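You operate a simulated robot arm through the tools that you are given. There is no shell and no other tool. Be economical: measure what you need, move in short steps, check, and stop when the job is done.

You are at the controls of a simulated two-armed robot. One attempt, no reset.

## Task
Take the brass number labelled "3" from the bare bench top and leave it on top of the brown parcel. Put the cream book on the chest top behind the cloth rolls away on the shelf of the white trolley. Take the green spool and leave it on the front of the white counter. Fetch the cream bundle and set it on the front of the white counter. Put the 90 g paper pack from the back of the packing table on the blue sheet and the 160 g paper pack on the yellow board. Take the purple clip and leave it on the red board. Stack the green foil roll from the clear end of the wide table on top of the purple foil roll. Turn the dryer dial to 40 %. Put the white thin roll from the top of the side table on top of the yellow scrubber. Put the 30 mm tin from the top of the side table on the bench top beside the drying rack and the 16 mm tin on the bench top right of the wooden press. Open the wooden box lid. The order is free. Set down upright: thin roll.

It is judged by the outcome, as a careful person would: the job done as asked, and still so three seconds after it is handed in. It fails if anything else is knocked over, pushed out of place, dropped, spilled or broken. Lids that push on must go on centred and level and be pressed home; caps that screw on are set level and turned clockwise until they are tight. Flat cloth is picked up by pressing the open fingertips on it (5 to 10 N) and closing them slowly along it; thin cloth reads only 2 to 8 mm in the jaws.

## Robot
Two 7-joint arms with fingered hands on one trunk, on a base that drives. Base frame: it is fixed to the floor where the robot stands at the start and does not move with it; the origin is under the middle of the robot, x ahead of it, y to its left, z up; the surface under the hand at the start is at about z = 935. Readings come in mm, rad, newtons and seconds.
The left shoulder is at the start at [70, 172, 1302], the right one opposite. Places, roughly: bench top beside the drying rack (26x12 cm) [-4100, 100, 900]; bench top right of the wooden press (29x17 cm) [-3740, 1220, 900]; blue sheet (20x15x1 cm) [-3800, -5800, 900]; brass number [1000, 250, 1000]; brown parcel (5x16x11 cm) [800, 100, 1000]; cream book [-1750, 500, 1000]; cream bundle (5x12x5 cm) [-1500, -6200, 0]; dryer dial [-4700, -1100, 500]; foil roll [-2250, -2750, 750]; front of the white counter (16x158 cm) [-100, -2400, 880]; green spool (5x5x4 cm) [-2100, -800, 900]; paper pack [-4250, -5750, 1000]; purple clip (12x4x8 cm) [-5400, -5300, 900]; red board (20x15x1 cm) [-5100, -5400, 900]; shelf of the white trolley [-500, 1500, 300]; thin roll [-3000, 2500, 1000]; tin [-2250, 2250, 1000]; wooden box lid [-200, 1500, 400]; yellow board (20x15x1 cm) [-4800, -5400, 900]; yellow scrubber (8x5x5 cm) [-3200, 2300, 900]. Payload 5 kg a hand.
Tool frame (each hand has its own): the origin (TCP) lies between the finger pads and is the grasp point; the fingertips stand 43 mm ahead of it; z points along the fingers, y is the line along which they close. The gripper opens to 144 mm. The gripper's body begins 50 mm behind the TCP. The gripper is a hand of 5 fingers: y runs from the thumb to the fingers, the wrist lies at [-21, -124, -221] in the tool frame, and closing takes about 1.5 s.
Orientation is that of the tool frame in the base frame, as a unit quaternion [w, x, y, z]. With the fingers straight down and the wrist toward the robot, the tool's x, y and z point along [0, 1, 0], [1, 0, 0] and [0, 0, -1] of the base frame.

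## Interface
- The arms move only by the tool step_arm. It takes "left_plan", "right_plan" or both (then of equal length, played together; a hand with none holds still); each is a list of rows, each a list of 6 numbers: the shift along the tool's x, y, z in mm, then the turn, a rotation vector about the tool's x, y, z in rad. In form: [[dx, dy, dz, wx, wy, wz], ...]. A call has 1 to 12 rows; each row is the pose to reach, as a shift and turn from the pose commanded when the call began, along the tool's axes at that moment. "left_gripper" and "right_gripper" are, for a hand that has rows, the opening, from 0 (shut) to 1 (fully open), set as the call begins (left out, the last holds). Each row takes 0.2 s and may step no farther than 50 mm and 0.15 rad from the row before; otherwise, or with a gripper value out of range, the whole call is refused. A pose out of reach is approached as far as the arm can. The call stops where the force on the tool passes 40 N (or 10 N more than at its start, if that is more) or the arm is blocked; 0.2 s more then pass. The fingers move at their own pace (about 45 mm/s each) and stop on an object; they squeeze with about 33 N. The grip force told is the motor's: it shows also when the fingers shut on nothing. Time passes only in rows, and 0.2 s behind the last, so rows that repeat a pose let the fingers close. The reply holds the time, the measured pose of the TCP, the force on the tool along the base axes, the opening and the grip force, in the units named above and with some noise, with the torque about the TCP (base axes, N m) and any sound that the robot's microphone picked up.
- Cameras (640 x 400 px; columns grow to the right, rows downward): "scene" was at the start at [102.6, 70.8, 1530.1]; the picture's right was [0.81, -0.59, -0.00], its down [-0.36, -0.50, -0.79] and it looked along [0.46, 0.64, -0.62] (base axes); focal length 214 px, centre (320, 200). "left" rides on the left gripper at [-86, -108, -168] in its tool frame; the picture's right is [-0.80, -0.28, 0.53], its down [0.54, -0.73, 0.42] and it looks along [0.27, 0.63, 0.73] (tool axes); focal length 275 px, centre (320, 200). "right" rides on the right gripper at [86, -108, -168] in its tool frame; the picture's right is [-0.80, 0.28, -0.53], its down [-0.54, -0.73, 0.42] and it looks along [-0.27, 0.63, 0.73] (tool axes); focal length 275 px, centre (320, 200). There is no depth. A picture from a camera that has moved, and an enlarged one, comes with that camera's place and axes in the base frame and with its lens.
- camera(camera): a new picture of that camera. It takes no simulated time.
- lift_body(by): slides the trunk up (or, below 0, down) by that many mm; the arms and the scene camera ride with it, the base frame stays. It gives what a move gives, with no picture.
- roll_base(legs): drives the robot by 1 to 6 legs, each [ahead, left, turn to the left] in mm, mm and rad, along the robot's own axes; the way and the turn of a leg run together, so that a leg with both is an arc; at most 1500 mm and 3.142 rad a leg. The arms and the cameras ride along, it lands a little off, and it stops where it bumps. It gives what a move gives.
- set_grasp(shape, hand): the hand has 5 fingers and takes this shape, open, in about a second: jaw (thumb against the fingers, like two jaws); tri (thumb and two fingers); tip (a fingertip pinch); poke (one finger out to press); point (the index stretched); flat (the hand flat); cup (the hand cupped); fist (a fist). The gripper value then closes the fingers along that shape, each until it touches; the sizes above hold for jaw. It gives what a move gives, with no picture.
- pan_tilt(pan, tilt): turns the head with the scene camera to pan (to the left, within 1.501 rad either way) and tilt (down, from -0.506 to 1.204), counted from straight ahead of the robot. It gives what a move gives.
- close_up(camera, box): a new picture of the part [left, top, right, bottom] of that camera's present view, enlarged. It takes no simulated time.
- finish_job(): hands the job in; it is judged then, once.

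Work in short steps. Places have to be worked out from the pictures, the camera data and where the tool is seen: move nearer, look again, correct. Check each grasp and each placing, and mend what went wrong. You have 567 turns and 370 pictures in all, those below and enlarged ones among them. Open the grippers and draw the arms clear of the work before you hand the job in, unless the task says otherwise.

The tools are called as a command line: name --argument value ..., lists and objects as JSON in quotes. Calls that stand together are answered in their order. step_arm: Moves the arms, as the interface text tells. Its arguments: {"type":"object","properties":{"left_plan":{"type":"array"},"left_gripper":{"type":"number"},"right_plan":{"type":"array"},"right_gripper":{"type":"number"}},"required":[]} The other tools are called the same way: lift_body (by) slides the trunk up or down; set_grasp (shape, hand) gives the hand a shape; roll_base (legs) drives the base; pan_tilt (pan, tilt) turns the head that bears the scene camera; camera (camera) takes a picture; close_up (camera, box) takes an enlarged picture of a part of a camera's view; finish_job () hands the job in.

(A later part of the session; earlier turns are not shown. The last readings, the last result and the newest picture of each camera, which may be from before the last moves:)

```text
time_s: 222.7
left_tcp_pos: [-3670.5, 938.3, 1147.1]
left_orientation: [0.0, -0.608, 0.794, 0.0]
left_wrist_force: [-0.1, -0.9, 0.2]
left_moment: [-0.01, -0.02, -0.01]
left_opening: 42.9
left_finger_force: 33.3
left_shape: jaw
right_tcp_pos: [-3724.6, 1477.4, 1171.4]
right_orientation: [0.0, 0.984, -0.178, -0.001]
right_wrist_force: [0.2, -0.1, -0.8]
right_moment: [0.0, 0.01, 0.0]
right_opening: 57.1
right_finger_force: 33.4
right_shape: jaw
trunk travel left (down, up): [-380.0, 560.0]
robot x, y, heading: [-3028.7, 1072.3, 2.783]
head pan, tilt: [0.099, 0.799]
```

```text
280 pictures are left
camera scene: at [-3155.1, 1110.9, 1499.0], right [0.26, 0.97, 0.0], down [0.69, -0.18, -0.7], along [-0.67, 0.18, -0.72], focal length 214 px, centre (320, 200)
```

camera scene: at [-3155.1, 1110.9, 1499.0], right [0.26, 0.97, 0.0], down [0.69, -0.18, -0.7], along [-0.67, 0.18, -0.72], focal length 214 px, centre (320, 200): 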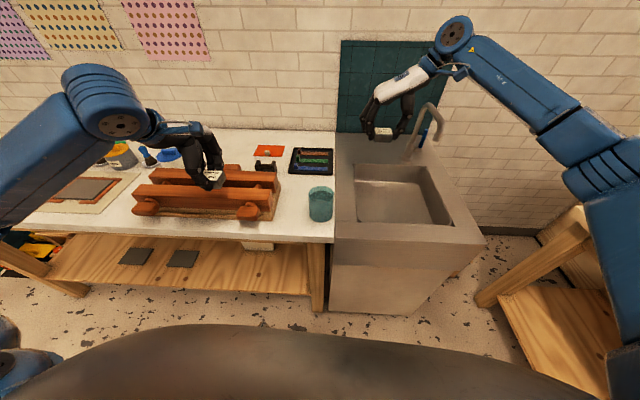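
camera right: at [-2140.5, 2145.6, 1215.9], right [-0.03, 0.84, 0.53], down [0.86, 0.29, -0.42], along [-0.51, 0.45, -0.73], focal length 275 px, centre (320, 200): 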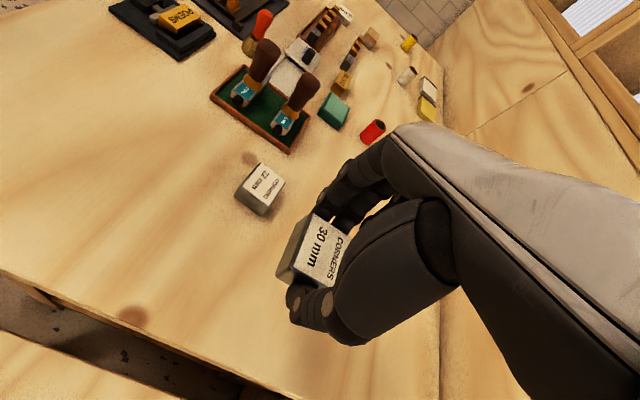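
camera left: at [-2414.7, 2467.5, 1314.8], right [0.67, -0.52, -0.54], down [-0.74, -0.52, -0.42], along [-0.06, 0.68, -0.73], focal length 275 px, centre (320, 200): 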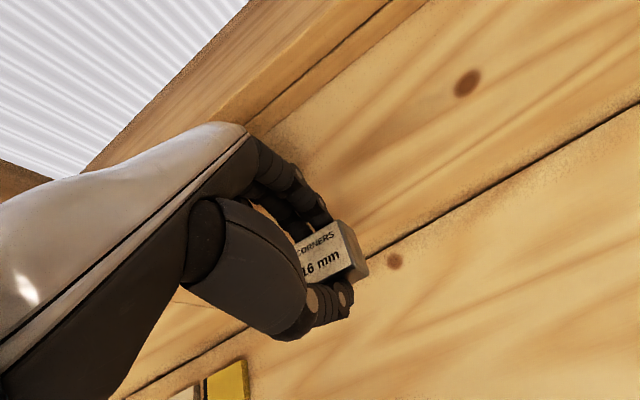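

Target for the 16 mm tin set at ≈(-3804,1207). Move the left hand over there.

step_arm --left_plan '[[-32, 28, 0, 0, 0, 0], [-64, 57, 0, 0, 0, 0], [-96, 85, 0, 0, 0, 0], [-128, 114, 0, 0, 0, 0], [-160, 142, 0, 0, 0, 0], [-192, 171, 0, 0, 0, 0], [-225, 199, 0, 0, 0, 0], [-225, 199, 40, 0, 0, 0]]'

camera --camera "left"

```text
time_s: 224.4
left_tcp_pos: [-3801.1, 1207.8, 1109.4]
left_orientation: [0.0, -0.609, 0.793, -0.001]
left_wrist_force: [0.0, -1.0, -0.9]
left_moment: [0.09, -0.02, -0.03]
left_opening: 42.9
left_finger_force: 32.9
left_shape: jaw
right_tcp_pos: [-3724.4, 1475.8, 1171.2]
right_orientation: [-0.001, 0.984, -0.176, -0.002]
right_wrist_force: [-0.2, 0.5, -1.4]
right_moment: [0.04, -0.05, 0.03]
right_opening: 57.5
right_finger_force: 33.1
right_shape: jaw
trunk travel left (down, up): [-380.0, 560.0]
robot x, y, heading: [-3029.6, 1070.8, 2.777]
head pan, tilt: [0.099, 0.799]
```

```text
279 pictures are left
camera left: at [-3674.4, 1262.6, 1277.4], right [0.48, 0.7, -0.53], down [0.56, -0.71, -0.42], along [-0.67, -0.1, -0.73], focal length 275 px, centre (320, 200)
```

left: 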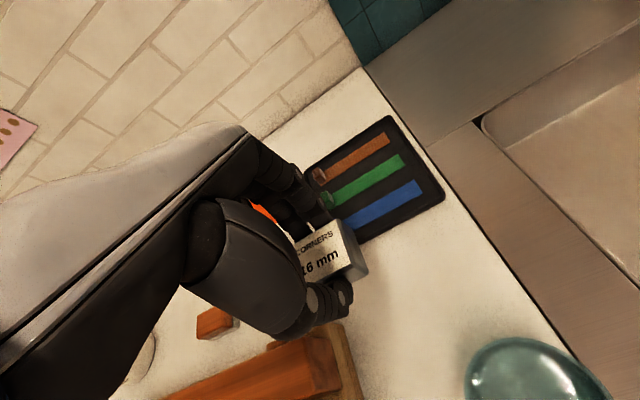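

The landing point is clear. Descend, then feel for contact.

step_arm --left_plan '[[0, 0, 45, 0, 0, 0], [0, 0, 90, 0, 0, 0], [0, 0, 130, 0, 0, 0], [0, 0, 150, 0, 0, 0]]'

step_arm --left_plan '[[0, 0, 5, 0, 0, 0], [0, 0, 9, 0, 0, 0], [0, 0, 13, 0, 0, 0], [0, 0, 17, 0, 0, 0], [0, 0, 21, 0, 0, 0], [0, 0, 25, 0, 0, 0], [0, 0, 29, 0, 0, 0]]'

```text
time_s: 225.4
left_tcp_pos: [-3803.7, 1208.4, 955.6]
left_orientation: [0.0, -0.61, 0.792, -0.001]
left_wrist_force: [0.1, -0.4, 0.2]
left_moment: [0.02, -0.05, -0.02]
left_opening: 43.0
left_finger_force: 33.3
left_shape: jaw
right_tcp_pos: [-3727.3, 1477.2, 1172.0]
right_orientation: [0.0, 0.984, -0.178, -0.002]
right_wrist_force: [0.2, 0.5, -0.7]
right_moment: [0.04, -0.03, 0.02]
right_opening: 57.8
right_finger_force: 32.8
right_shape: jaw
trunk travel left (down, up): [-380.0, 560.0]
robot x, y, heading: [-3030.9, 1071.0, 2.781]
head pan, tilt: [0.099, 0.799]
```

```text
time_s: 226.6
left_tcp_pos: [-3805.3, 1208.8, 947.5]
left_orientation: [-0.003, -0.609, 0.793, 0.009]
left_wrist_force: [6.2, -2.9, 23.9]
left_moment: [-0.12, -0.13, 0.03]
left_opening: 44.4
left_finger_force: 33.2
left_shape: jaw
right_tcp_pos: [-3723.6, 1476.2, 1173.3]
right_orientation: [0.0, 0.984, -0.177, -0.003]
right_wrist_force: [-1.7, 0.0, -0.9]
right_moment: [0.01, -0.02, 0.01]
right_opening: 57.3
right_finger_force: 33.1
right_shape: jaw
trunk travel left (down, up): [-380.0, 560.0]
robot x, y, heading: [-3029.6, 1072.3, 2.787]
head pan, tilt: [0.099, 0.799]
stopped in row 5 (left hand): the force on the tool passed its limit at 43 N (the readings are from after the stop); the commanded pose is now the measured one
```

Contact (bench z≈898). Release and rise.

step_arm --left_plan '[[0, 0, -1, 0, 0, 0], [0, 0, -1, 0, 0, 0], [0, 0, -1, 0, 0, 0], [0, 0, -1, 0, 0, 0]]' --left_gripper 0.6

step_arm --left_plan '[[0, 0, -40, 0, 0, 0], [0, 0, -85, 0, 0, 0], [0, 0, -130, 0, 0, 0], [0, 0, -175, 0, 0, 0], [0, 0, -215, 0, 0, 0]]'

camera --camera "left"

```text
time_s: 227.6
left_tcp_pos: [-3804.8, 1207.2, 944.5]
left_orientation: [-0.001, -0.608, 0.794, 0.005]
left_wrist_force: [-3.0, 0.5, 9.8]
left_moment: [-0.05, -0.42, 0.02]
left_opening: 83.1
left_finger_force: 0.1
left_shape: jaw
right_tcp_pos: [-3723.9, 1477.1, 1172.6]
right_orientation: [0.0, 0.984, -0.178, -0.002]
right_wrist_force: [0.1, -0.2, -0.7]
right_moment: [0.03, -0.03, -0.01]
right_opening: 57.3
right_finger_force: 32.2
right_shape: jaw
trunk travel left (down, up): [-380.0, 560.0]
robot x, y, heading: [-3030.6, 1074.5, 2.782]
head pan, tilt: [0.099, 0.799]
```

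```text
time_s: 228.8
left_tcp_pos: [-3806.1, 1205.6, 1158.7]
left_orientation: [-0.001, -0.608, 0.794, 0.004]
left_wrist_force: [1.1, 0.1, -0.3]
left_moment: [0.05, 0.03, -0.01]
left_opening: 86.2
left_finger_force: 0.1
left_shape: jaw
right_tcp_pos: [-3725.5, 1474.6, 1173.0]
right_orientation: [0.0, 0.984, -0.177, -0.001]
right_wrist_force: [1.0, -0.4, -1.6]
right_moment: [0.04, -0.04, 0.01]
right_opening: 57.1
right_finger_force: 32.8
right_shape: jaw
trunk travel left (down, up): [-380.0, 560.0]
robot x, y, heading: [-3034.8, 1076.3, 2.782]
head pan, tilt: [0.099, 0.799]
```

```text
278 pictures are left
camera left: at [-3676.2, 1260.2, 1324.5], right [0.48, 0.7, -0.53], down [0.56, -0.71, -0.43], along [-0.68, -0.09, -0.73], focal length 275 px, centre (320, 200)
```

left: 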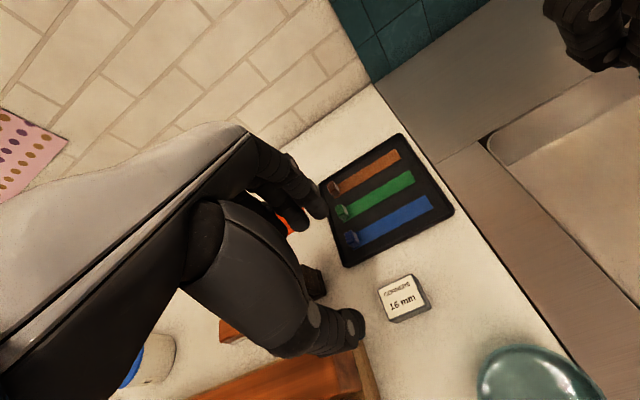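

16 mm tin is placed. Tuck the left hand back, then drive left along the bench to the drying rack.

step_arm --left_plan '[[20, -40, -10, 0, 0, 0], [40, -80, -20, 0, 0, 0], [60, -120, -30, 0, 0, 0], [80, -160, -40, 0, 0, 0], [100, -200, -50, 0, 0, 0]]'

roll_base --legs '[[-92, 0, 0], [0, 1450, 0]]'

pan_tilt --pan -0.1 --tilt 0.8

camera --camera "scene"

```text
time_s: 230.0
left_tcp_pos: [-3635.5, 1057.0, 1208.8]
left_orientation: [-0.001, -0.609, 0.793, 0.004]
left_wrist_force: [0.1, -0.5, -0.7]
left_moment: [0.06, 0.03, 0.03]
left_opening: 86.2
left_finger_force: 0.0
left_shape: jaw
right_tcp_pos: [-3724.2, 1474.9, 1174.6]
right_orientation: [0.0, 0.984, -0.178, -0.002]
right_wrist_force: [0.6, -1.0, -1.2]
right_moment: [0.02, 0.01, 0.01]
right_opening: 57.0
right_finger_force: 33.2
right_shape: jaw
trunk travel left (down, up): [-380.0, 560.0]
robot x, y, heading: [-3030.2, 1071.2, 2.787]
head pan, tilt: [0.099, 0.799]
```

```text
time_s: 237.8
left_tcp_pos: [-4025.9, -331.1, 1208.5]
left_orientation: [-0.001, -0.62, 0.785, 0.005]
left_wrist_force: [0.0, 0.0, -0.4]
left_moment: [-0.01, -0.01, 0.03]
left_opening: 86.4
left_finger_force: 0.0
left_shape: jaw
right_tcp_pos: [-4125.7, 85.8, 1172.0]
right_orientation: [0.0, 0.987, -0.163, -0.002]
right_wrist_force: [0.4, 0.6, -0.8]
right_moment: [0.0, 0.01, -0.02]
right_opening: 57.4
right_finger_force: 33.0
right_shape: jaw
trunk travel left (down, up): [-380.0, 560.0]
robot x, y, heading: [-3421.1, -299.5, 2.817]
head pan, tilt: [0.099, 0.799]
```

```text
time_s: 238.5
left_tcp_pos: [-4025.5, -330.1, 1209.7]
left_orientation: [-0.001, -0.621, 0.784, 0.004]
left_wrist_force: [-0.2, 0.4, -0.3]
left_moment: [-0.01, 0.0, -0.01]
left_opening: 86.3
left_finger_force: 0.1
left_shape: jaw
right_tcp_pos: [-4124.9, 85.5, 1171.3]
right_orientation: [0.001, 0.987, -0.163, -0.001]
right_wrist_force: [0.9, 0.1, -0.7]
right_moment: [0.02, 0.01, 0.02]
right_opening: 57.5
right_finger_force: 32.5
right_shape: jaw
trunk travel left (down, up): [-380.0, 560.0]
robot x, y, heading: [-3421.4, -295.3, 2.808]
head pan, tilt: [-0.099, 0.799]
```

```text
277 pictures are left
camera scene: at [-3539.3, -249.1, 1499.0], right [0.41, 0.91, 0.0], down [0.65, -0.3, -0.7], along [-0.63, 0.29, -0.72], focal length 214 px, centre (320, 200)
```

scene: 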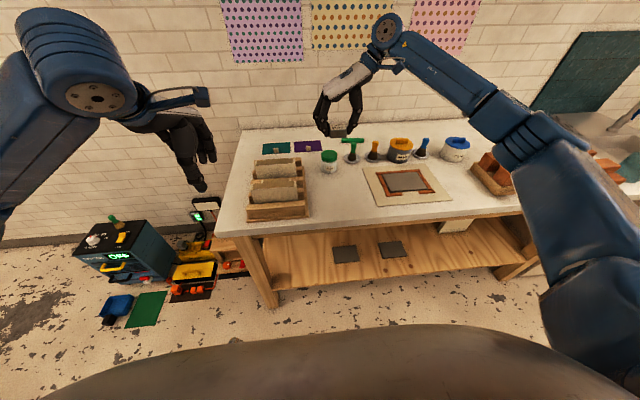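

The spot between the rack and the mat is at ≈(-4065,55), and the dryer with its dial is on the floor to the left. Move the 30 mm tin over the spot and lower.

step_arm --right_plan '[[33, 5, 20, 0, 0, 0], [66, 9, 40, 0, 0, 0], [66, 9, 80, 0, 0, 0], [66, 9, 120, 0, 0, 0]]'

camera --camera "right"

```text
time_s: 239.5
left_tcp_pos: [-4026.0, -329.2, 1209.1]
left_orientation: [-0.002, -0.619, 0.785, 0.004]
left_wrist_force: [1.0, -1.1, 0.0]
left_moment: [0.03, -0.01, -0.01]
left_opening: 86.2
left_finger_force: 0.0
left_shape: jaw
right_tcp_pos: [-4067.4, 57.7, 1051.9]
right_orientation: [0.001, 0.987, -0.163, -0.002]
right_wrist_force: [-0.6, 0.4, -1.2]
right_moment: [0.01, -0.03, 0.03]
right_opening: 57.5
right_finger_force: 32.9
right_shape: jaw
trunk travel left (down, up): [-380.0, 560.0]
robot x, y, heading: [-3420.2, -301.6, 2.816]
head pan, tilt: [-0.099, 0.799]
```

```text
276 pictures are left
camera right: at [-3950.6, 132.2, 1216.7], right [-0.84, -0.01, 0.54], down [-0.28, 0.86, -0.42], along [-0.46, -0.51, -0.73], focal length 275 px, centre (320, 200)
```

right: 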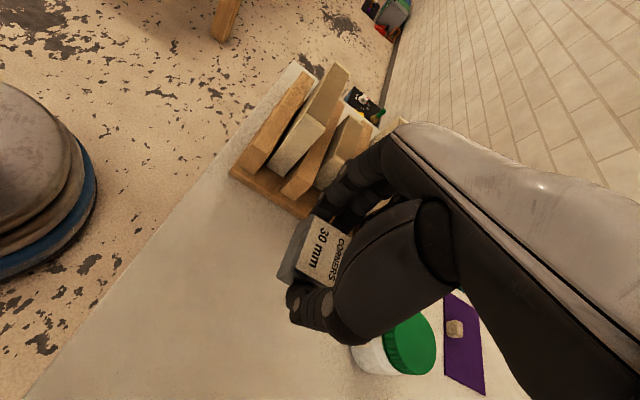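

Landing spot is clear. Descend with contact feel.

step_arm --right_plan '[[0, 0, 45, 0, 0, 0], [0, 0, 85, 0, 0, 0], [0, 0, 97, 0, 0, 0]]'

step_arm --right_plan '[[0, 0, 4, 0, 0, 0], [0, 0, 8, 0, 0, 0], [0, 0, 12, 0, 0, 0], [0, 0, 16, 0, 0, 0], [0, 0, 20, 0, 0, 0]]'

```text
time_s: 240.3
left_tcp_pos: [-4025.4, -330.3, 1208.2]
left_orientation: [-0.001, -0.62, 0.784, 0.004]
left_wrist_force: [0.1, -0.5, -0.2]
left_moment: [-0.02, 0.01, 0.02]
left_opening: 86.1
left_finger_force: 0.0
left_shape: jaw
right_tcp_pos: [-4068.5, 56.1, 956.6]
right_orientation: [0.0, 0.987, -0.164, -0.002]
right_wrist_force: [0.7, -0.7, -1.1]
right_moment: [0.0, 0.0, 0.0]
right_opening: 57.4
right_finger_force: 32.2
right_shape: jaw
trunk travel left (down, up): [-380.0, 560.0]
robot x, y, heading: [-3416.7, -296.2, 2.818]
head pan, tilt: [-0.099, 0.799]
```

```text
time_s: 241.6
left_tcp_pos: [-4024.4, -329.6, 1209.7]
left_orientation: [-0.002, -0.62, 0.785, 0.003]
left_wrist_force: [0.2, 0.3, -0.5]
left_moment: [-0.06, -0.05, -0.02]
left_opening: 86.4
left_finger_force: 0.0
left_shape: jaw
right_tcp_pos: [-4069.3, 56.7, 944.2]
right_orientation: [0.005, 0.986, -0.165, -0.008]
right_wrist_force: [6.0, 1.3, 20.1]
right_moment: [0.18, -0.47, 0.05]
right_opening: 57.4
right_finger_force: 33.2
right_shape: jaw
trunk travel left (down, up): [-380.0, 560.0]
robot x, y, heading: [-3416.4, -297.1, 2.813]
head pan, tilt: [-0.099, 0.799]
stopped in row 5 (right hand): the force on the tool passed its limit at 42 N (the readings are from after the stop); the commanded pose is now the measured one
```

Contact. Release and rise.

step_arm --right_plan '[[0, 0, -1, 0, 0, 0], [0, 0, -1, 0, 0, 0], [0, 0, -1, 0, 0, 0], [0, 0, -1, 0, 0, 0]]' --right_gripper 0.65

step_arm --right_plan '[[0, 0, -40, 0, 0, 0], [0, 0, -85, 0, 0, 0], [0, 0, -130, 0, 0, 0], [0, 0, -175, 0, 0, 0], [0, 0, -215, 0, 0, 0]]'

camera --camera "right"

close_up --camera "scene" --box '[60, 190, 220, 290]'

```text
time_s: 242.6
left_tcp_pos: [-4024.5, -331.1, 1210.2]
left_orientation: [-0.002, -0.62, 0.785, 0.005]
left_wrist_force: [0.6, 0.5, 0.3]
left_moment: [-0.01, -0.01, -0.01]
left_opening: 86.2
left_finger_force: 0.0
left_shape: jaw
right_tcp_pos: [-4067.6, 55.1, 943.6]
right_orientation: [0.002, 0.986, -0.164, -0.007]
right_wrist_force: [-2.6, -5.6, 18.2]
right_moment: [0.72, -0.34, -0.01]
right_opening: 87.0
right_finger_force: 0.0
right_shape: jaw
trunk travel left (down, up): [-380.0, 560.0]
robot x, y, heading: [-3421.4, -297.8, 2.814]
head pan, tilt: [-0.099, 0.799]
```

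```text
time_s: 243.8
left_tcp_pos: [-4024.2, -330.7, 1209.4]
left_orientation: [-0.002, -0.62, 0.784, 0.005]
left_wrist_force: [0.1, -0.1, 0.3]
left_moment: [0.03, 0.03, -0.03]
left_opening: 86.2
left_finger_force: 0.0
left_shape: jaw
right_tcp_pos: [-4063.1, 60.3, 1156.4]
right_orientation: [0.001, 0.986, -0.164, -0.006]
right_wrist_force: [-0.1, -1.2, -0.3]
right_moment: [0.0, 0.03, -0.03]
right_opening: 93.2
right_finger_force: 0.1
right_shape: jaw
trunk travel left (down, up): [-380.0, 560.0]
robot x, y, heading: [-3417.3, -298.3, 2.812]
head pan, tilt: [-0.099, 0.799]
```

```text
275 pictures are left
camera right: at [-3944.1, 134.1, 1320.3], right [-0.84, -0.01, 0.54], down [-0.28, 0.86, -0.42], along [-0.46, -0.51, -0.73], focal length 275 px, centre (320, 200)
```

right: 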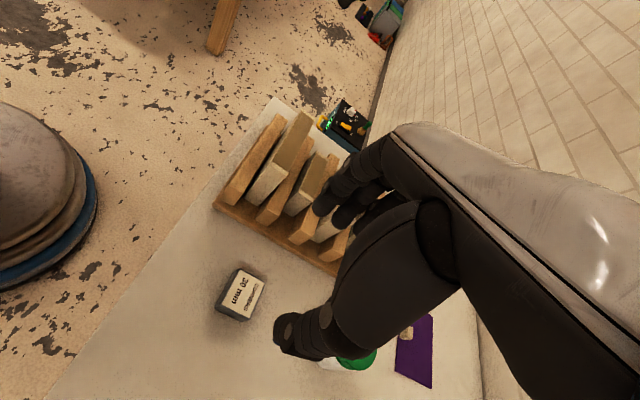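

```text
4.00 times, centred on (140, 240) of scene
camera zoom: at [-3538.3, -249.7, 1499.0], right [0.42, 0.91, 0.0], down [0.65, -0.3, -0.7], along [-0.63, 0.29, -0.72], focal length 858 px, centre (1040, 40)
```

zoom: 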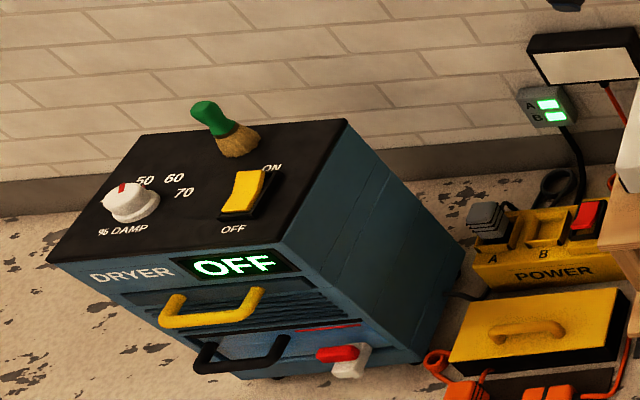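

30 mm tin is placed. Next the dryer dial at ≈(-4660,-1110,500). I raise slightly to clear the rack and drive in front of the dryer, keeping off the items on the floor.

lift_body --by 100

roll_base --legs '[[0, 0, -0.025], [0, 1285, 0], [150, 0, 0]]'

pan_tilt --pan -0.15 --tilt 0.95

camera --camera "scene"

```text
time_s: 245.1
left_tcp_pos: [-4024.7, -329.5, 1308.3]
left_orientation: [-0.001, -0.62, 0.784, 0.004]
left_wrist_force: [0.3, 0.4, -0.8]
left_moment: [0.02, -0.03, 0.01]
left_opening: 86.2
left_finger_force: 0.2
left_shape: jaw
right_tcp_pos: [-4065.2, 60.7, 1254.4]
right_orientation: [0.003, 0.986, -0.164, -0.006]
right_wrist_force: [-0.2, -0.2, -0.3]
right_moment: [0.0, 0.0, 0.02]
right_opening: 93.2
right_finger_force: 0.2
right_shape: jaw
trunk travel left (down, up): [-480.0, 460.0]
robot x, y, heading: [-3419.9, -295.7, 2.813]
head pan, tilt: [-0.099, 0.799]
```

```text
time_s: 250.8
left_tcp_pos: [-4404.8, -1389.7, 1309.8]
left_orientation: [-0.001, -0.618, 0.786, 0.005]
left_wrist_force: [-1.1, -0.8, -0.4]
left_moment: [0.14, -0.02, -0.02]
left_opening: 86.2
left_finger_force: 0.1
left_shape: jaw
right_tcp_pos: [-4441.0, -998.9, 1255.0]
right_orientation: [-0.001, 0.986, -0.166, -0.004]
right_wrist_force: [0.4, -1.8, 1.0]
right_moment: [0.17, -0.03, 0.04]
right_opening: 93.5
right_finger_force: 0.0
right_shape: jaw
trunk travel left (down, up): [-480.0, 460.0]
robot x, y, heading: [-3795.9, -1354.7, 2.806]
head pan, tilt: [-0.099, 0.799]
stopped in leg 2: the robot was blocked; the commanded pose is now the measured one
```

```text
time_s: 251.5
left_tcp_pos: [-4404.2, -1386.6, 1308.6]
left_orientation: [-0.001, -0.618, 0.786, 0.005]
left_wrist_force: [0.1, -0.4, 0.1]
left_moment: [0.04, -0.02, 0.0]
left_opening: 86.3
left_finger_force: 0.1
left_shape: jaw
right_tcp_pos: [-4440.5, -996.2, 1255.5]
right_orientation: [0.001, 0.986, -0.167, -0.004]
right_wrist_force: [-0.3, 0.2, 0.0]
right_moment: [0.06, 0.01, -0.03]
right_opening: 93.3
right_finger_force: 0.1
right_shape: jaw
trunk travel left (down, up): [-480.0, 460.0]
robot x, y, heading: [-3799.2, -1356.8, 2.808]
head pan, tilt: [-0.15, 0.949]
```

```text
273 pictures are left
camera scene: at [-3908.9, -1308.7, 1587.5], right [0.47, 0.89, 0.0], down [0.72, -0.38, -0.58], along [-0.52, 0.27, -0.81], focal length 214 px, centre (320, 200)
```

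scene: 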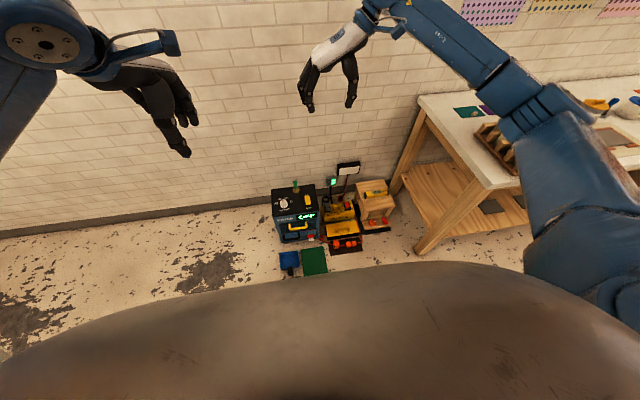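

Blocked slightly by something to my left, but the place is fine. Move forward 210 and view the dial.

roll_base --legs '[[210, -20, 0]]'

camera --camera "scene"

pan_tilt --pan 1.3 --tilt 0.7

camera --camera "scene"

```text
time_s: 253.1
left_tcp_pos: [-4593.5, -1294.4, 1311.5]
left_orientation: [-0.002, -0.616, 0.788, 0.005]
left_wrist_force: [0.3, 0.2, 0.1]
left_moment: [0.01, 0.06, 0.06]
left_opening: 86.0
left_finger_force: 0.0
left_shape: jaw
right_tcp_pos: [-4629.2, -903.3, 1256.2]
right_orientation: [0.002, 0.985, -0.17, -0.006]
right_wrist_force: [0.4, -0.2, 0.1]
right_moment: [0.02, 0.04, 0.02]
right_opening: 93.4
right_finger_force: 0.0
right_shape: jaw
trunk travel left (down, up): [-480.0, 460.0]
robot x, y, heading: [-3987.5, -1269.4, 2.803]
head pan, tilt: [-0.15, 0.949]
```

```text
272 pictures are left
camera scene: at [-4097.8, -1217.6, 1587.8], right [0.47, 0.88, 0.0], down [0.72, -0.38, -0.58], along [-0.52, 0.27, -0.81], focal length 214 px, centre (320, 200)
```

scene: 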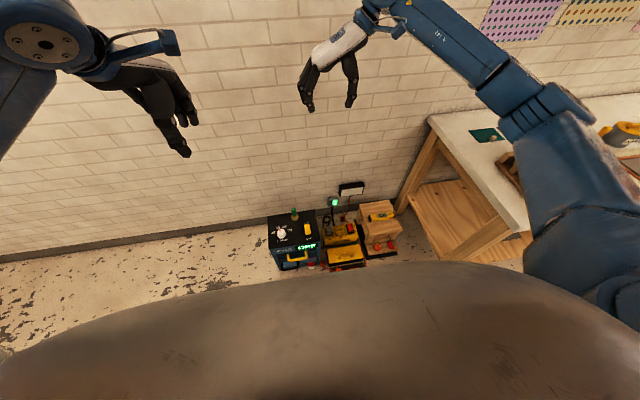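

```text
time_s: 254.7
left_tcp_pos: [-4595.0, -1293.1, 1309.2]
left_orientation: [-0.001, -0.617, 0.787, 0.006]
left_wrist_force: [-0.2, 0.0, -1.0]
left_moment: [0.02, 0.02, 0.0]
left_opening: 85.9
left_finger_force: 0.1
left_shape: jaw
right_tcp_pos: [-4630.7, -902.1, 1254.0]
right_orientation: [0.002, 0.985, -0.17, -0.005]
right_wrist_force: [0.0, -0.7, 0.6]
right_moment: [0.0, -0.04, 0.0]
right_opening: 93.6
right_finger_force: 0.2
right_shape: jaw
trunk travel left (down, up): [-480.0, 460.0]
robot x, y, heading: [-3989.0, -1264.9, 2.806]
head pan, tilt: [1.3, 0.7]
```

```text
271 pictures are left
camera scene: at [-4084.3, -1320.6, 1607.3], right [-0.82, 0.57, 0.0], down [0.37, 0.53, -0.76], along [-0.44, -0.63, -0.64], focal length 214 px, centre (320, 200)
```

scene: 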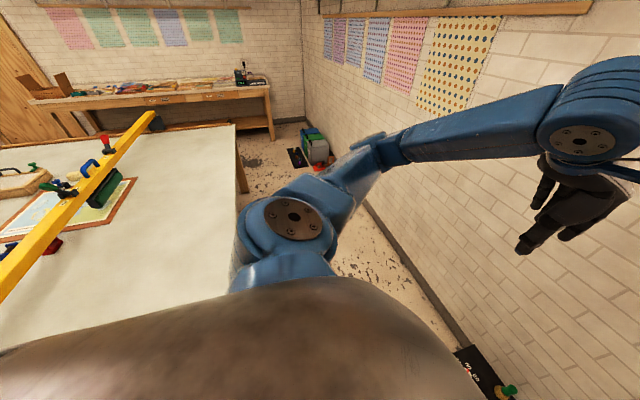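

A big table is close on my left; I shift right so the left arm has room and can work the dial, then lower the trunk.

roll_base --legs '[[0, -250, 0]]'

lift_body --by -330

pan_tilt --pan 0.35 --tilt 0.85

camera --camera "scene"

```text
time_s: 256.5
left_tcp_pos: [-4512.2, -1055.8, 1309.1]
left_orientation: [-0.002, -0.615, 0.789, 0.006]
left_wrist_force: [-0.2, -0.3, 0.2]
left_moment: [0.06, -0.03, -0.02]
left_opening: 86.3
left_finger_force: 0.0
left_shape: jaw
right_tcp_pos: [-4546.8, -664.9, 1255.5]
right_orientation: [0.002, 0.985, -0.171, -0.004]
right_wrist_force: [-0.8, 0.4, -0.1]
right_moment: [0.05, -0.02, 0.01]
right_opening: 93.6
right_finger_force: 0.0
right_shape: jaw
trunk travel left (down, up): [-480.0, 460.0]
robot x, y, heading: [-3907.3, -1030.6, 2.798]
head pan, tilt: [1.3, 0.7]
```

```text
time_s: 259.8
left_tcp_pos: [-4512.2, -1054.0, 979.5]
left_orientation: [-0.002, -0.615, 0.788, 0.005]
left_wrist_force: [0.6, -0.2, -1.0]
left_moment: [0.02, 0.01, -0.02]
left_opening: 86.0
left_finger_force: 0.0
left_shape: jaw
right_tcp_pos: [-4545.3, -662.0, 924.4]
right_orientation: [0.002, 0.985, -0.17, -0.004]
right_wrist_force: [1.0, 0.2, 0.9]
right_moment: [-0.01, 0.01, 0.06]
right_opening: 93.6
right_finger_force: 0.1
right_shape: jaw
trunk travel left (down, up): [-150.0, 790.0]
robot x, y, heading: [-3906.2, -1031.8, 2.798]
head pan, tilt: [1.3, 0.7]
```

```text
time_s: 261.0
left_tcp_pos: [-4512.1, -1053.8, 980.6]
left_orientation: [-0.001, -0.615, 0.789, 0.005]
left_wrist_force: [-0.6, -0.4, 0.1]
left_moment: [0.03, -0.01, -0.01]
left_opening: 86.1
left_finger_force: 0.1
left_shape: jaw
right_tcp_pos: [-4546.0, -661.9, 924.2]
right_orientation: [0.001, 0.985, -0.171, -0.005]
right_wrist_force: [0.5, -0.6, 0.2]
right_moment: [0.01, -0.01, -0.04]
right_opening: 93.4
right_finger_force: 0.2
right_shape: jaw
trunk travel left (down, up): [-150.0, 790.0]
robot x, y, heading: [-3907.3, -1030.5, 2.797]
head pan, tilt: [0.351, 0.85]
```

```text
270 pictures are left
camera scene: at [-4029.9, -1014.5, 1265.0], right [-0.01, 1.0, 0.0], down [0.75, 0.01, -0.66], along [-0.66, -0.01, -0.75], focal length 214 px, centre (320, 200)
```

scene: 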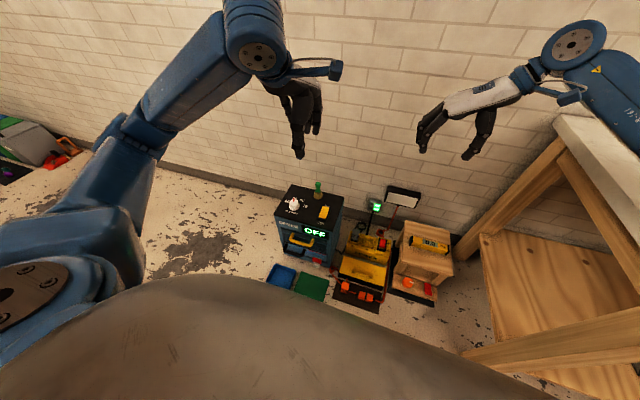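

close_up --camera "scene" --box '[262, 180, 358, 240]'

camera --camera "left"

```text
6.67 times, centred on (310, 210) of scene
camera zoom: at [-4029.9, -1014.5, 1265.0], right [-0.01, 1.0, 0.0], down [0.75, 0.01, -0.66], along [-0.66, -0.01, -0.75], focal length 1430 px, centre (387, 133)
```

zoom: 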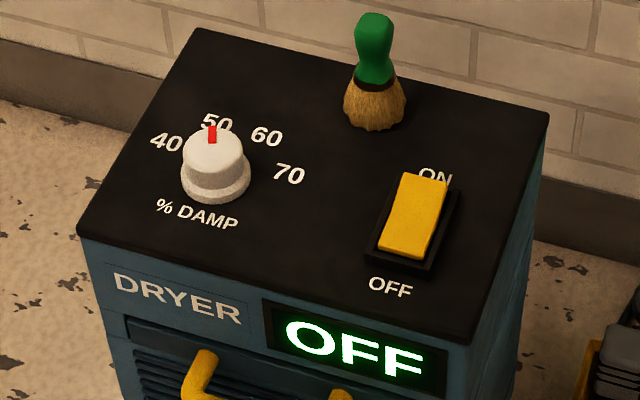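

```text
268 pictures are left
camera left: at [-4383.3, -997.3, 1146.2], right [0.46, 0.71, -0.53], down [0.57, -0.7, -0.43], along [-0.68, -0.1, -0.73], focal length 275 px, centre (320, 200)
```

left: 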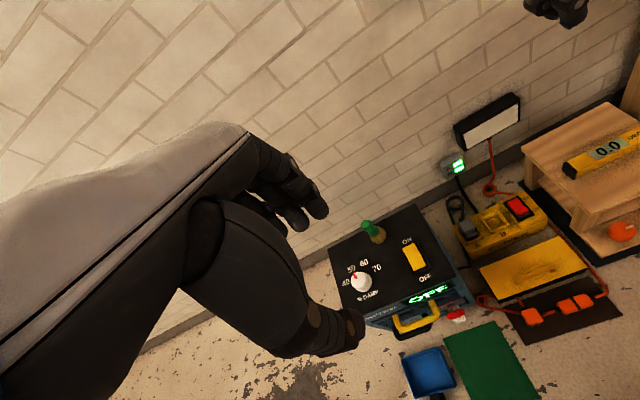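

The dial reads 50 (10 % per 45°), so 40 needs 45° counter‑clockwise. Knob at ≈(-4695,-1147), top z≈482. I bring the left hand over it, pre‑turned clockwise by ~45°.

step_arm --left_plan '[[17, 20, 30, 0, 0, 0.1], [34, 39, 60, 0, 0, 0.2], [51, 58, 95, 0, 0, 0.3], [68, 78, 130, 0, 0, 0.4], [85, 98, 165, 0, 0, 0.5], [102, 117, 200, 0, 0, 0.6], [119, 136, 240, 0, 0, 0.7], [135, 155, 280, 0, 0, 0.8], [135, 155, 320, 0, 0, 0.8]]' --left_gripper 0.6

camera --camera "left"

```text
time_s: 263.0
left_tcp_pos: [-4699.9, -1146.3, 660.3]
left_orientation: [-0.004, -0.259, 0.966, 0.004]
left_wrist_force: [0.1, -0.1, 0.7]
left_moment: [0.03, -0.04, -0.02]
left_opening: 86.4
left_finger_force: 0.0
left_shape: jaw
right_tcp_pos: [-4545.8, -663.6, 923.7]
right_orientation: [0.002, 0.985, -0.17, -0.005]
right_wrist_force: [0.7, 0.6, -0.3]
right_moment: [0.01, 0.02, 0.02]
right_opening: 93.5
right_finger_force: 0.0
right_shape: jaw
trunk travel left (down, up): [-150.0, 790.0]
robot x, y, heading: [-3906.1, -1032.3, 2.804]
head pan, tilt: [0.351, 0.85]
```

```text
267 pictures are left
camera left: at [-4569.1, -1197.0, 826.6], right [0.83, 0.16, -0.54], down [-0.11, -0.9, -0.43], along [-0.55, 0.41, -0.72], focal length 275 px, centre (320, 200)
```

left: 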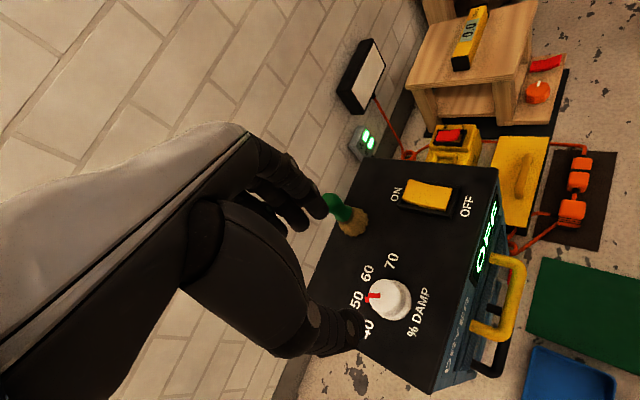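

Knob centred at ≈(-4700,-1152). Descend around it.

step_arm --left_plan '[[2, -5, 45, 0, 0, 0], [2, -5, 90, 0, 0, 0], [2, -5, 120, 0, 0, 0]]'

camera --camera "left"

```text
time_s: 263.8
left_tcp_pos: [-4698.1, -1153.2, 541.0]
left_orientation: [-0.004, -0.259, 0.966, 0.003]
left_wrist_force: [-0.5, -0.9, 0.6]
left_moment: [0.04, -0.02, 0.06]
left_opening: 86.3
left_finger_force: 0.0
left_shape: jaw
right_tcp_pos: [-4545.3, -664.8, 923.9]
right_orientation: [0.001, 0.985, -0.171, -0.005]
right_wrist_force: [-0.2, -0.2, -0.1]
right_moment: [0.0, 0.01, -0.01]
right_opening: 93.4
right_finger_force: 0.0
right_shape: jaw
trunk travel left (down, up): [-150.0, 790.0]
robot x, y, heading: [-3906.5, -1034.6, 2.8]
head pan, tilt: [0.351, 0.85]
```

```text
266 pictures are left
camera left: at [-4567.0, -1204.5, 706.8], right [0.83, 0.16, -0.54], down [-0.11, -0.9, -0.43], along [-0.55, 0.41, -0.72], focal length 275 px, centre (320, 200)
```

left: 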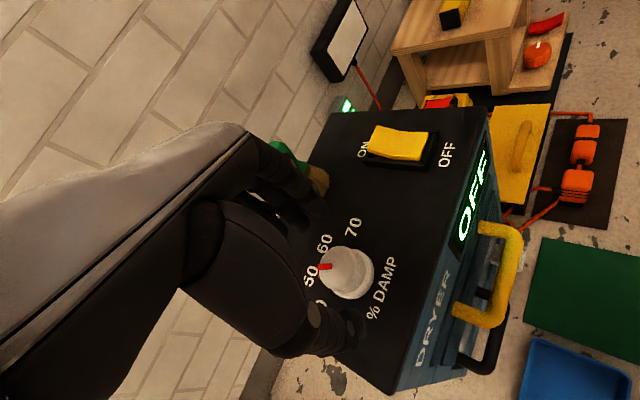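

Narrow a little and go down the last 30 mm, watching force.

step_arm --left_plan '[[0, 0, 0, 0, 0, 0], [0, 0, 10, 0, 0, 0], [0, 0, 20, 0, 0, 0], [0, 0, 27, 0, 0, 0], [0, 0, 32, 0, 0, 0]]' --left_gripper 0.5

camera --camera "left"

```text
time_s: 265.0
left_tcp_pos: [-4698.0, -1150.2, 507.9]
left_orientation: [-0.003, -0.26, 0.965, 0.004]
left_wrist_force: [-0.1, -0.3, 0.1]
left_moment: [0.01, -0.02, 0.0]
left_opening: 72.2
left_finger_force: 0.1
left_shape: jaw
right_tcp_pos: [-4545.0, -664.5, 923.6]
right_orientation: [0.002, 0.985, -0.171, -0.006]
right_wrist_force: [0.5, -0.2, 0.1]
right_moment: [-0.01, 0.02, 0.03]
right_opening: 93.6
right_finger_force: 0.0
right_shape: jaw
trunk travel left (down, up): [-150.0, 790.0]
robot x, y, heading: [-3906.1, -1028.9, 2.8]
head pan, tilt: [0.351, 0.85]
```

```text
265 pictures are left
camera left: at [-4566.4, -1201.6, 673.4], right [0.83, 0.16, -0.54], down [-0.11, -0.9, -0.43], along [-0.55, 0.41, -0.72], focal length 275 px, centre (320, 200)
```

left: 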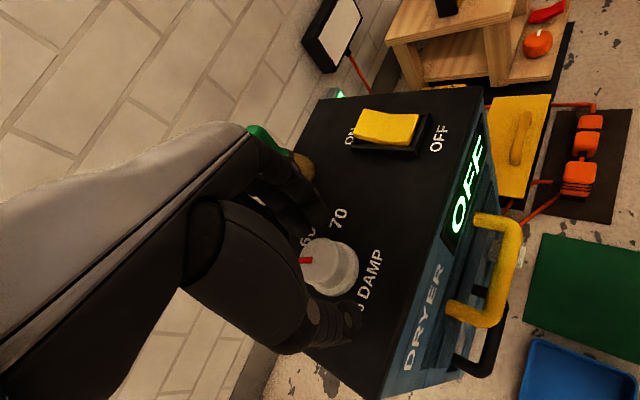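

Shift 8 mm toward the thumb, then close on the knob.

step_arm --left_plan '[[-2, -8, 2, 0, 0, 0], [-2, -8, 2, 0, 0, 0]]'

step_arm --left_plan '[[0, 0, 0, 0, 0, 0], [0, 0, 0, 0, 0, 0], [0, 0, 0, 0, 0, 0], [0, 0, 0, 0, 0, 0]]' --left_gripper 0

camera --camera "left"

```text
time_s: 265.6
left_tcp_pos: [-4692.3, -1156.8, 504.8]
left_orientation: [-0.004, -0.259, 0.966, 0.004]
left_wrist_force: [-1.0, -0.7, -0.7]
left_moment: [0.0, -0.01, 0.03]
left_opening: 72.3
left_finger_force: 0.0
left_shape: jaw
right_tcp_pos: [-4544.5, -663.3, 925.1]
right_orientation: [0.001, 0.985, -0.171, -0.005]
right_wrist_force: [-0.4, 0.1, -0.3]
right_moment: [0.01, -0.02, 0.01]
right_opening: 93.2
right_finger_force: 0.0
right_shape: jaw
trunk travel left (down, up): [-150.0, 790.0]
robot x, y, heading: [-3910.4, -1032.2, 2.799]
head pan, tilt: [0.351, 0.85]
```

```text
time_s: 266.6
left_tcp_pos: [-4692.0, -1158.0, 504.6]
left_orientation: [-0.003, -0.259, 0.966, 0.004]
left_wrist_force: [1.8, -1.1, -0.4]
left_moment: [-0.01, -0.08, -0.02]
left_opening: 30.6
left_finger_force: 22.4
left_shape: jaw
right_tcp_pos: [-4546.7, -662.7, 924.1]
right_orientation: [0.002, 0.985, -0.171, -0.005]
right_wrist_force: [1.0, -0.6, 0.0]
right_moment: [0.03, -0.01, 0.0]
right_opening: 93.6
right_finger_force: 0.1
right_shape: jaw
trunk travel left (down, up): [-150.0, 790.0]
robot x, y, heading: [-3903.5, -1031.2, 2.802]
head pan, tilt: [0.351, 0.85]
```

```text
264 pictures are left
camera left: at [-4560.5, -1208.1, 671.1], right [0.83, 0.16, -0.54], down [-0.11, -0.9, -0.43], along [-0.55, 0.41, -0.73], focal length 275 px, centre (320, 200)
```

left: 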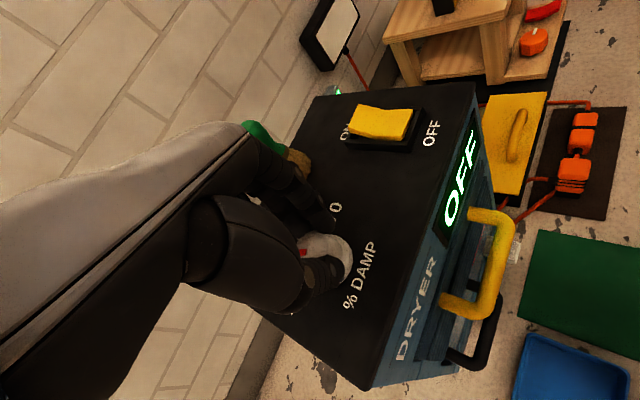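

Gripped. Rotate 45° counter-clockwise.

step_arm --left_plan '[[0, 0, 0, 0, 0, -0.13], [0, 0, 0, 0, 0, -0.26], [0, 0, 0, 0, 0, -0.39], [0, 0, 0, 0, 0, -0.52], [0, 0, 0, 0, 0, -0.65], [0, 0, 0, 0, 0, -0.785], [0, 0, 0, 0, 0, -0.785]]'

camera --camera "left"

close_up --camera "scene" --box '[262, 180, 358, 240]'

```text
time_s: 268.1
left_tcp_pos: [-4689.4, -1145.7, 506.4]
left_orientation: [0.003, -0.604, 0.797, 0.008]
left_wrist_force: [3.0, 14.0, -1.5]
left_moment: [0.43, -0.16, -0.39]
left_opening: 31.3
left_finger_force: 32.8
left_shape: jaw
right_tcp_pos: [-4543.5, -658.9, 925.2]
right_orientation: [0.003, 0.985, -0.173, -0.004]
right_wrist_force: [-0.5, 0.3, 0.1]
right_moment: [0.04, 0.05, -0.02]
right_opening: 93.2
right_finger_force: 0.0
right_shape: jaw
trunk travel left (down, up): [-150.0, 790.0]
robot x, y, heading: [-3902.9, -1027.8, 2.796]
head pan, tilt: [0.351, 0.85]
stopped in row 7 (left hand): the force on the tool passed its limit at 43 N (the readings are from after the stop); the commanded pose is now the measured one
```

```text
263 pictures are left
camera left: at [-4559.7, -1094.5, 674.1], right [0.49, 0.7, -0.52], down [0.55, -0.71, -0.44], along [-0.68, -0.08, -0.73], focal length 275 px, centre (320, 200)
```

left: 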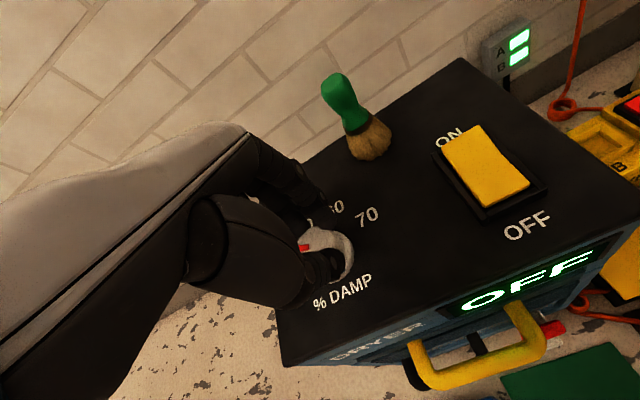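

```text
6.67 times, centred on (310, 210) of scene
camera zoom: at [-4029.6, -1013.3, 1265.1], right [-0.01, 1.0, 0.0], down [0.75, 0.0, -0.66], along [-0.66, 0.0, -0.75], focal length 1430 px, centre (387, 133)
```

zoom: 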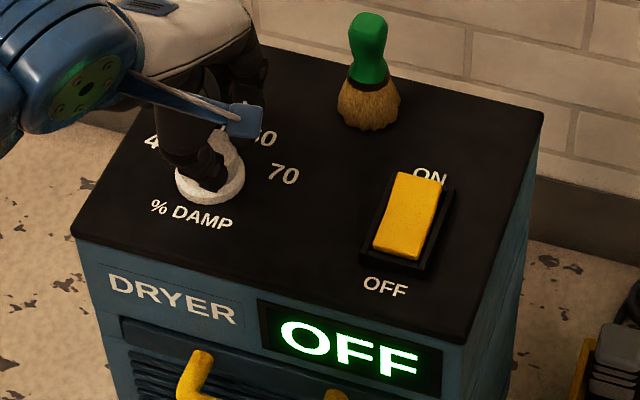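

Rotated 44°. Release and check the pointer.

step_arm --left_plan '[[0, 0, 0, 0, 0, 0], [0, 0, 0, 0, 0, 0], [0, 0, 0, 0, 0, 0]]' --left_gripper 0.5

step_arm --left_plan '[[0, 0, -40, 0, 0, 0], [0, 0, -85, 0, 0, 0], [0, -40, -110, 0, 0, 0], [0, -80, -120, 0, 0, 0]]'

camera --camera "left"

close_up --camera "scene" --box '[262, 180, 358, 240]'

```text
time_s: 268.9
left_tcp_pos: [-4690.8, -1151.7, 507.1]
left_orientation: [0.001, -0.607, 0.795, 0.007]
left_wrist_force: [-3.0, -0.8, 1.7]
left_moment: [-0.01, 0.13, 0.05]
left_opening: 73.0
left_finger_force: 0.1
left_shape: jaw
right_tcp_pos: [-4544.4, -660.8, 925.0]
right_orientation: [0.002, 0.985, -0.172, -0.004]
right_wrist_force: [-0.1, 0.8, -0.4]
right_moment: [-0.01, 0.02, 0.01]
right_opening: 93.5
right_finger_force: 0.0
right_shape: jaw
trunk travel left (down, up): [-150.0, 790.0]
robot x, y, heading: [-3907.7, -1030.9, 2.796]
head pan, tilt: [0.351, 0.85]
```

```text
time_s: 269.9
left_tcp_pos: [-4610.5, -1173.3, 626.2]
left_orientation: [0.003, -0.606, 0.796, 0.007]
left_wrist_force: [-0.4, 0.0, 0.7]
left_moment: [-0.01, 0.01, -0.02]
left_opening: 71.9
left_finger_force: 0.0
left_shape: jaw
right_tcp_pos: [-4543.6, -661.1, 924.7]
right_orientation: [0.002, 0.985, -0.171, -0.005]
right_wrist_force: [0.6, 1.0, 0.3]
right_moment: [0.0, 0.01, 0.01]
right_opening: 93.4
right_finger_force: 0.0
right_shape: jaw
trunk travel left (down, up): [-150.0, 790.0]
robot x, y, heading: [-3907.8, -1032.3, 2.796]
head pan, tilt: [0.351, 0.85]
```

```text
261 pictures are left
camera left: at [-4480.5, -1120.1, 794.4], right [0.48, 0.7, -0.53], down [0.55, -0.71, -0.44], along [-0.68, -0.08, -0.73], focal length 275 px, centre (320, 200)
```

left: 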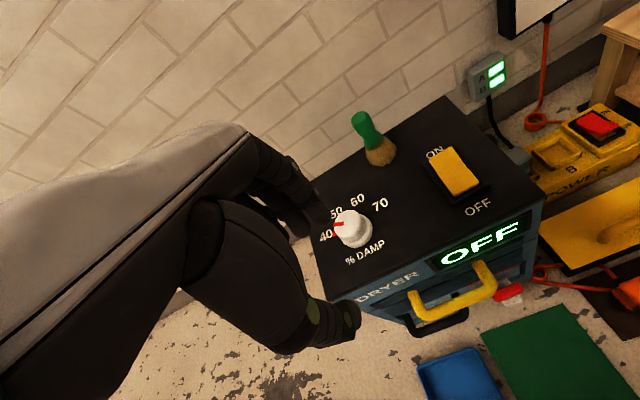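

```text
6.67 times, centred on (310, 210) of scene
camera zoom: at [-4029.2, -1013.8, 1265.1], right [-0.01, 1.0, 0.0], down [0.75, 0.0, -0.66], along [-0.66, 0.0, -0.75], focal length 1430 px, centre (387, 133)
```

zoom: 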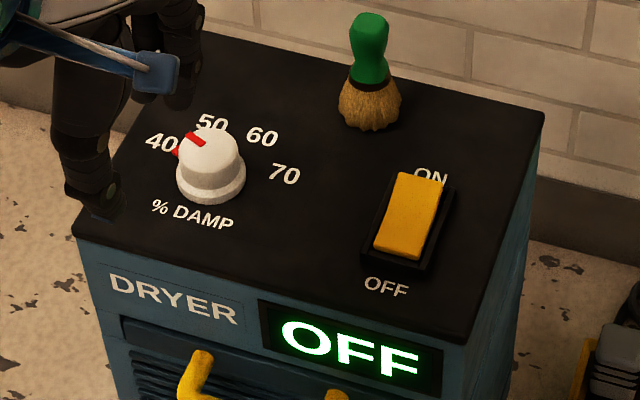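

close_up --camera "scene" --box '[281, 194, 309, 212]'

close_up --camera "left" --box '[310, 180, 400, 270]'

```text
16.00 times, centred on (295, 203) of scene
camera zoom: at [-4029.2, -1013.8, 1265.1], right [-0.01, 1.0, 0.0], down [0.75, 0.0, -0.66], along [-0.66, 0.0, -0.75], focal length 3432 px, centre (720, 152)
```

zoom: 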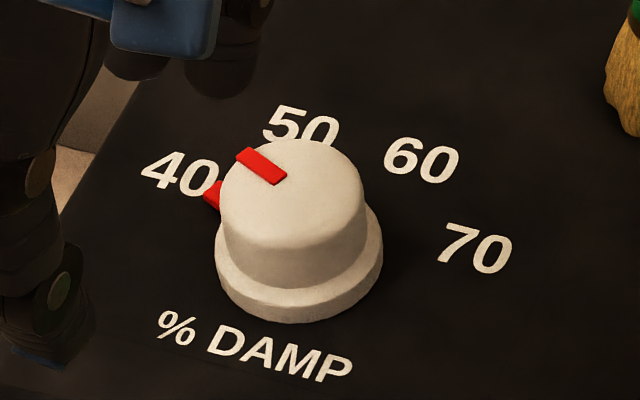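

```text
4.44 times, centred on (355, 225) of left
camera zoom: at [-4480.5, -1120.1, 794.4], right [0.48, 0.7, -0.53], down [0.55, -0.71, -0.44], along [-0.68, -0.08, -0.73], focal length 1224 px, centre (164, 89)
```

zoom: 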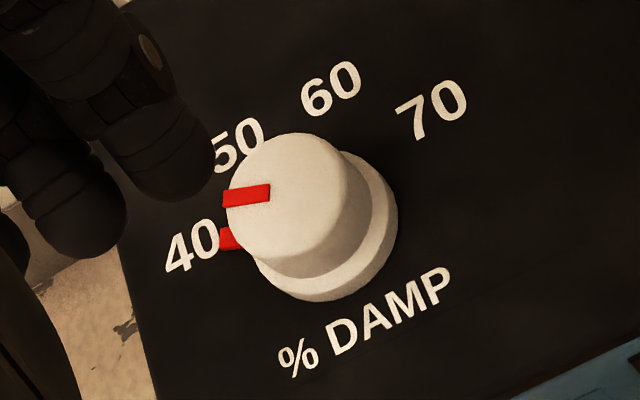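

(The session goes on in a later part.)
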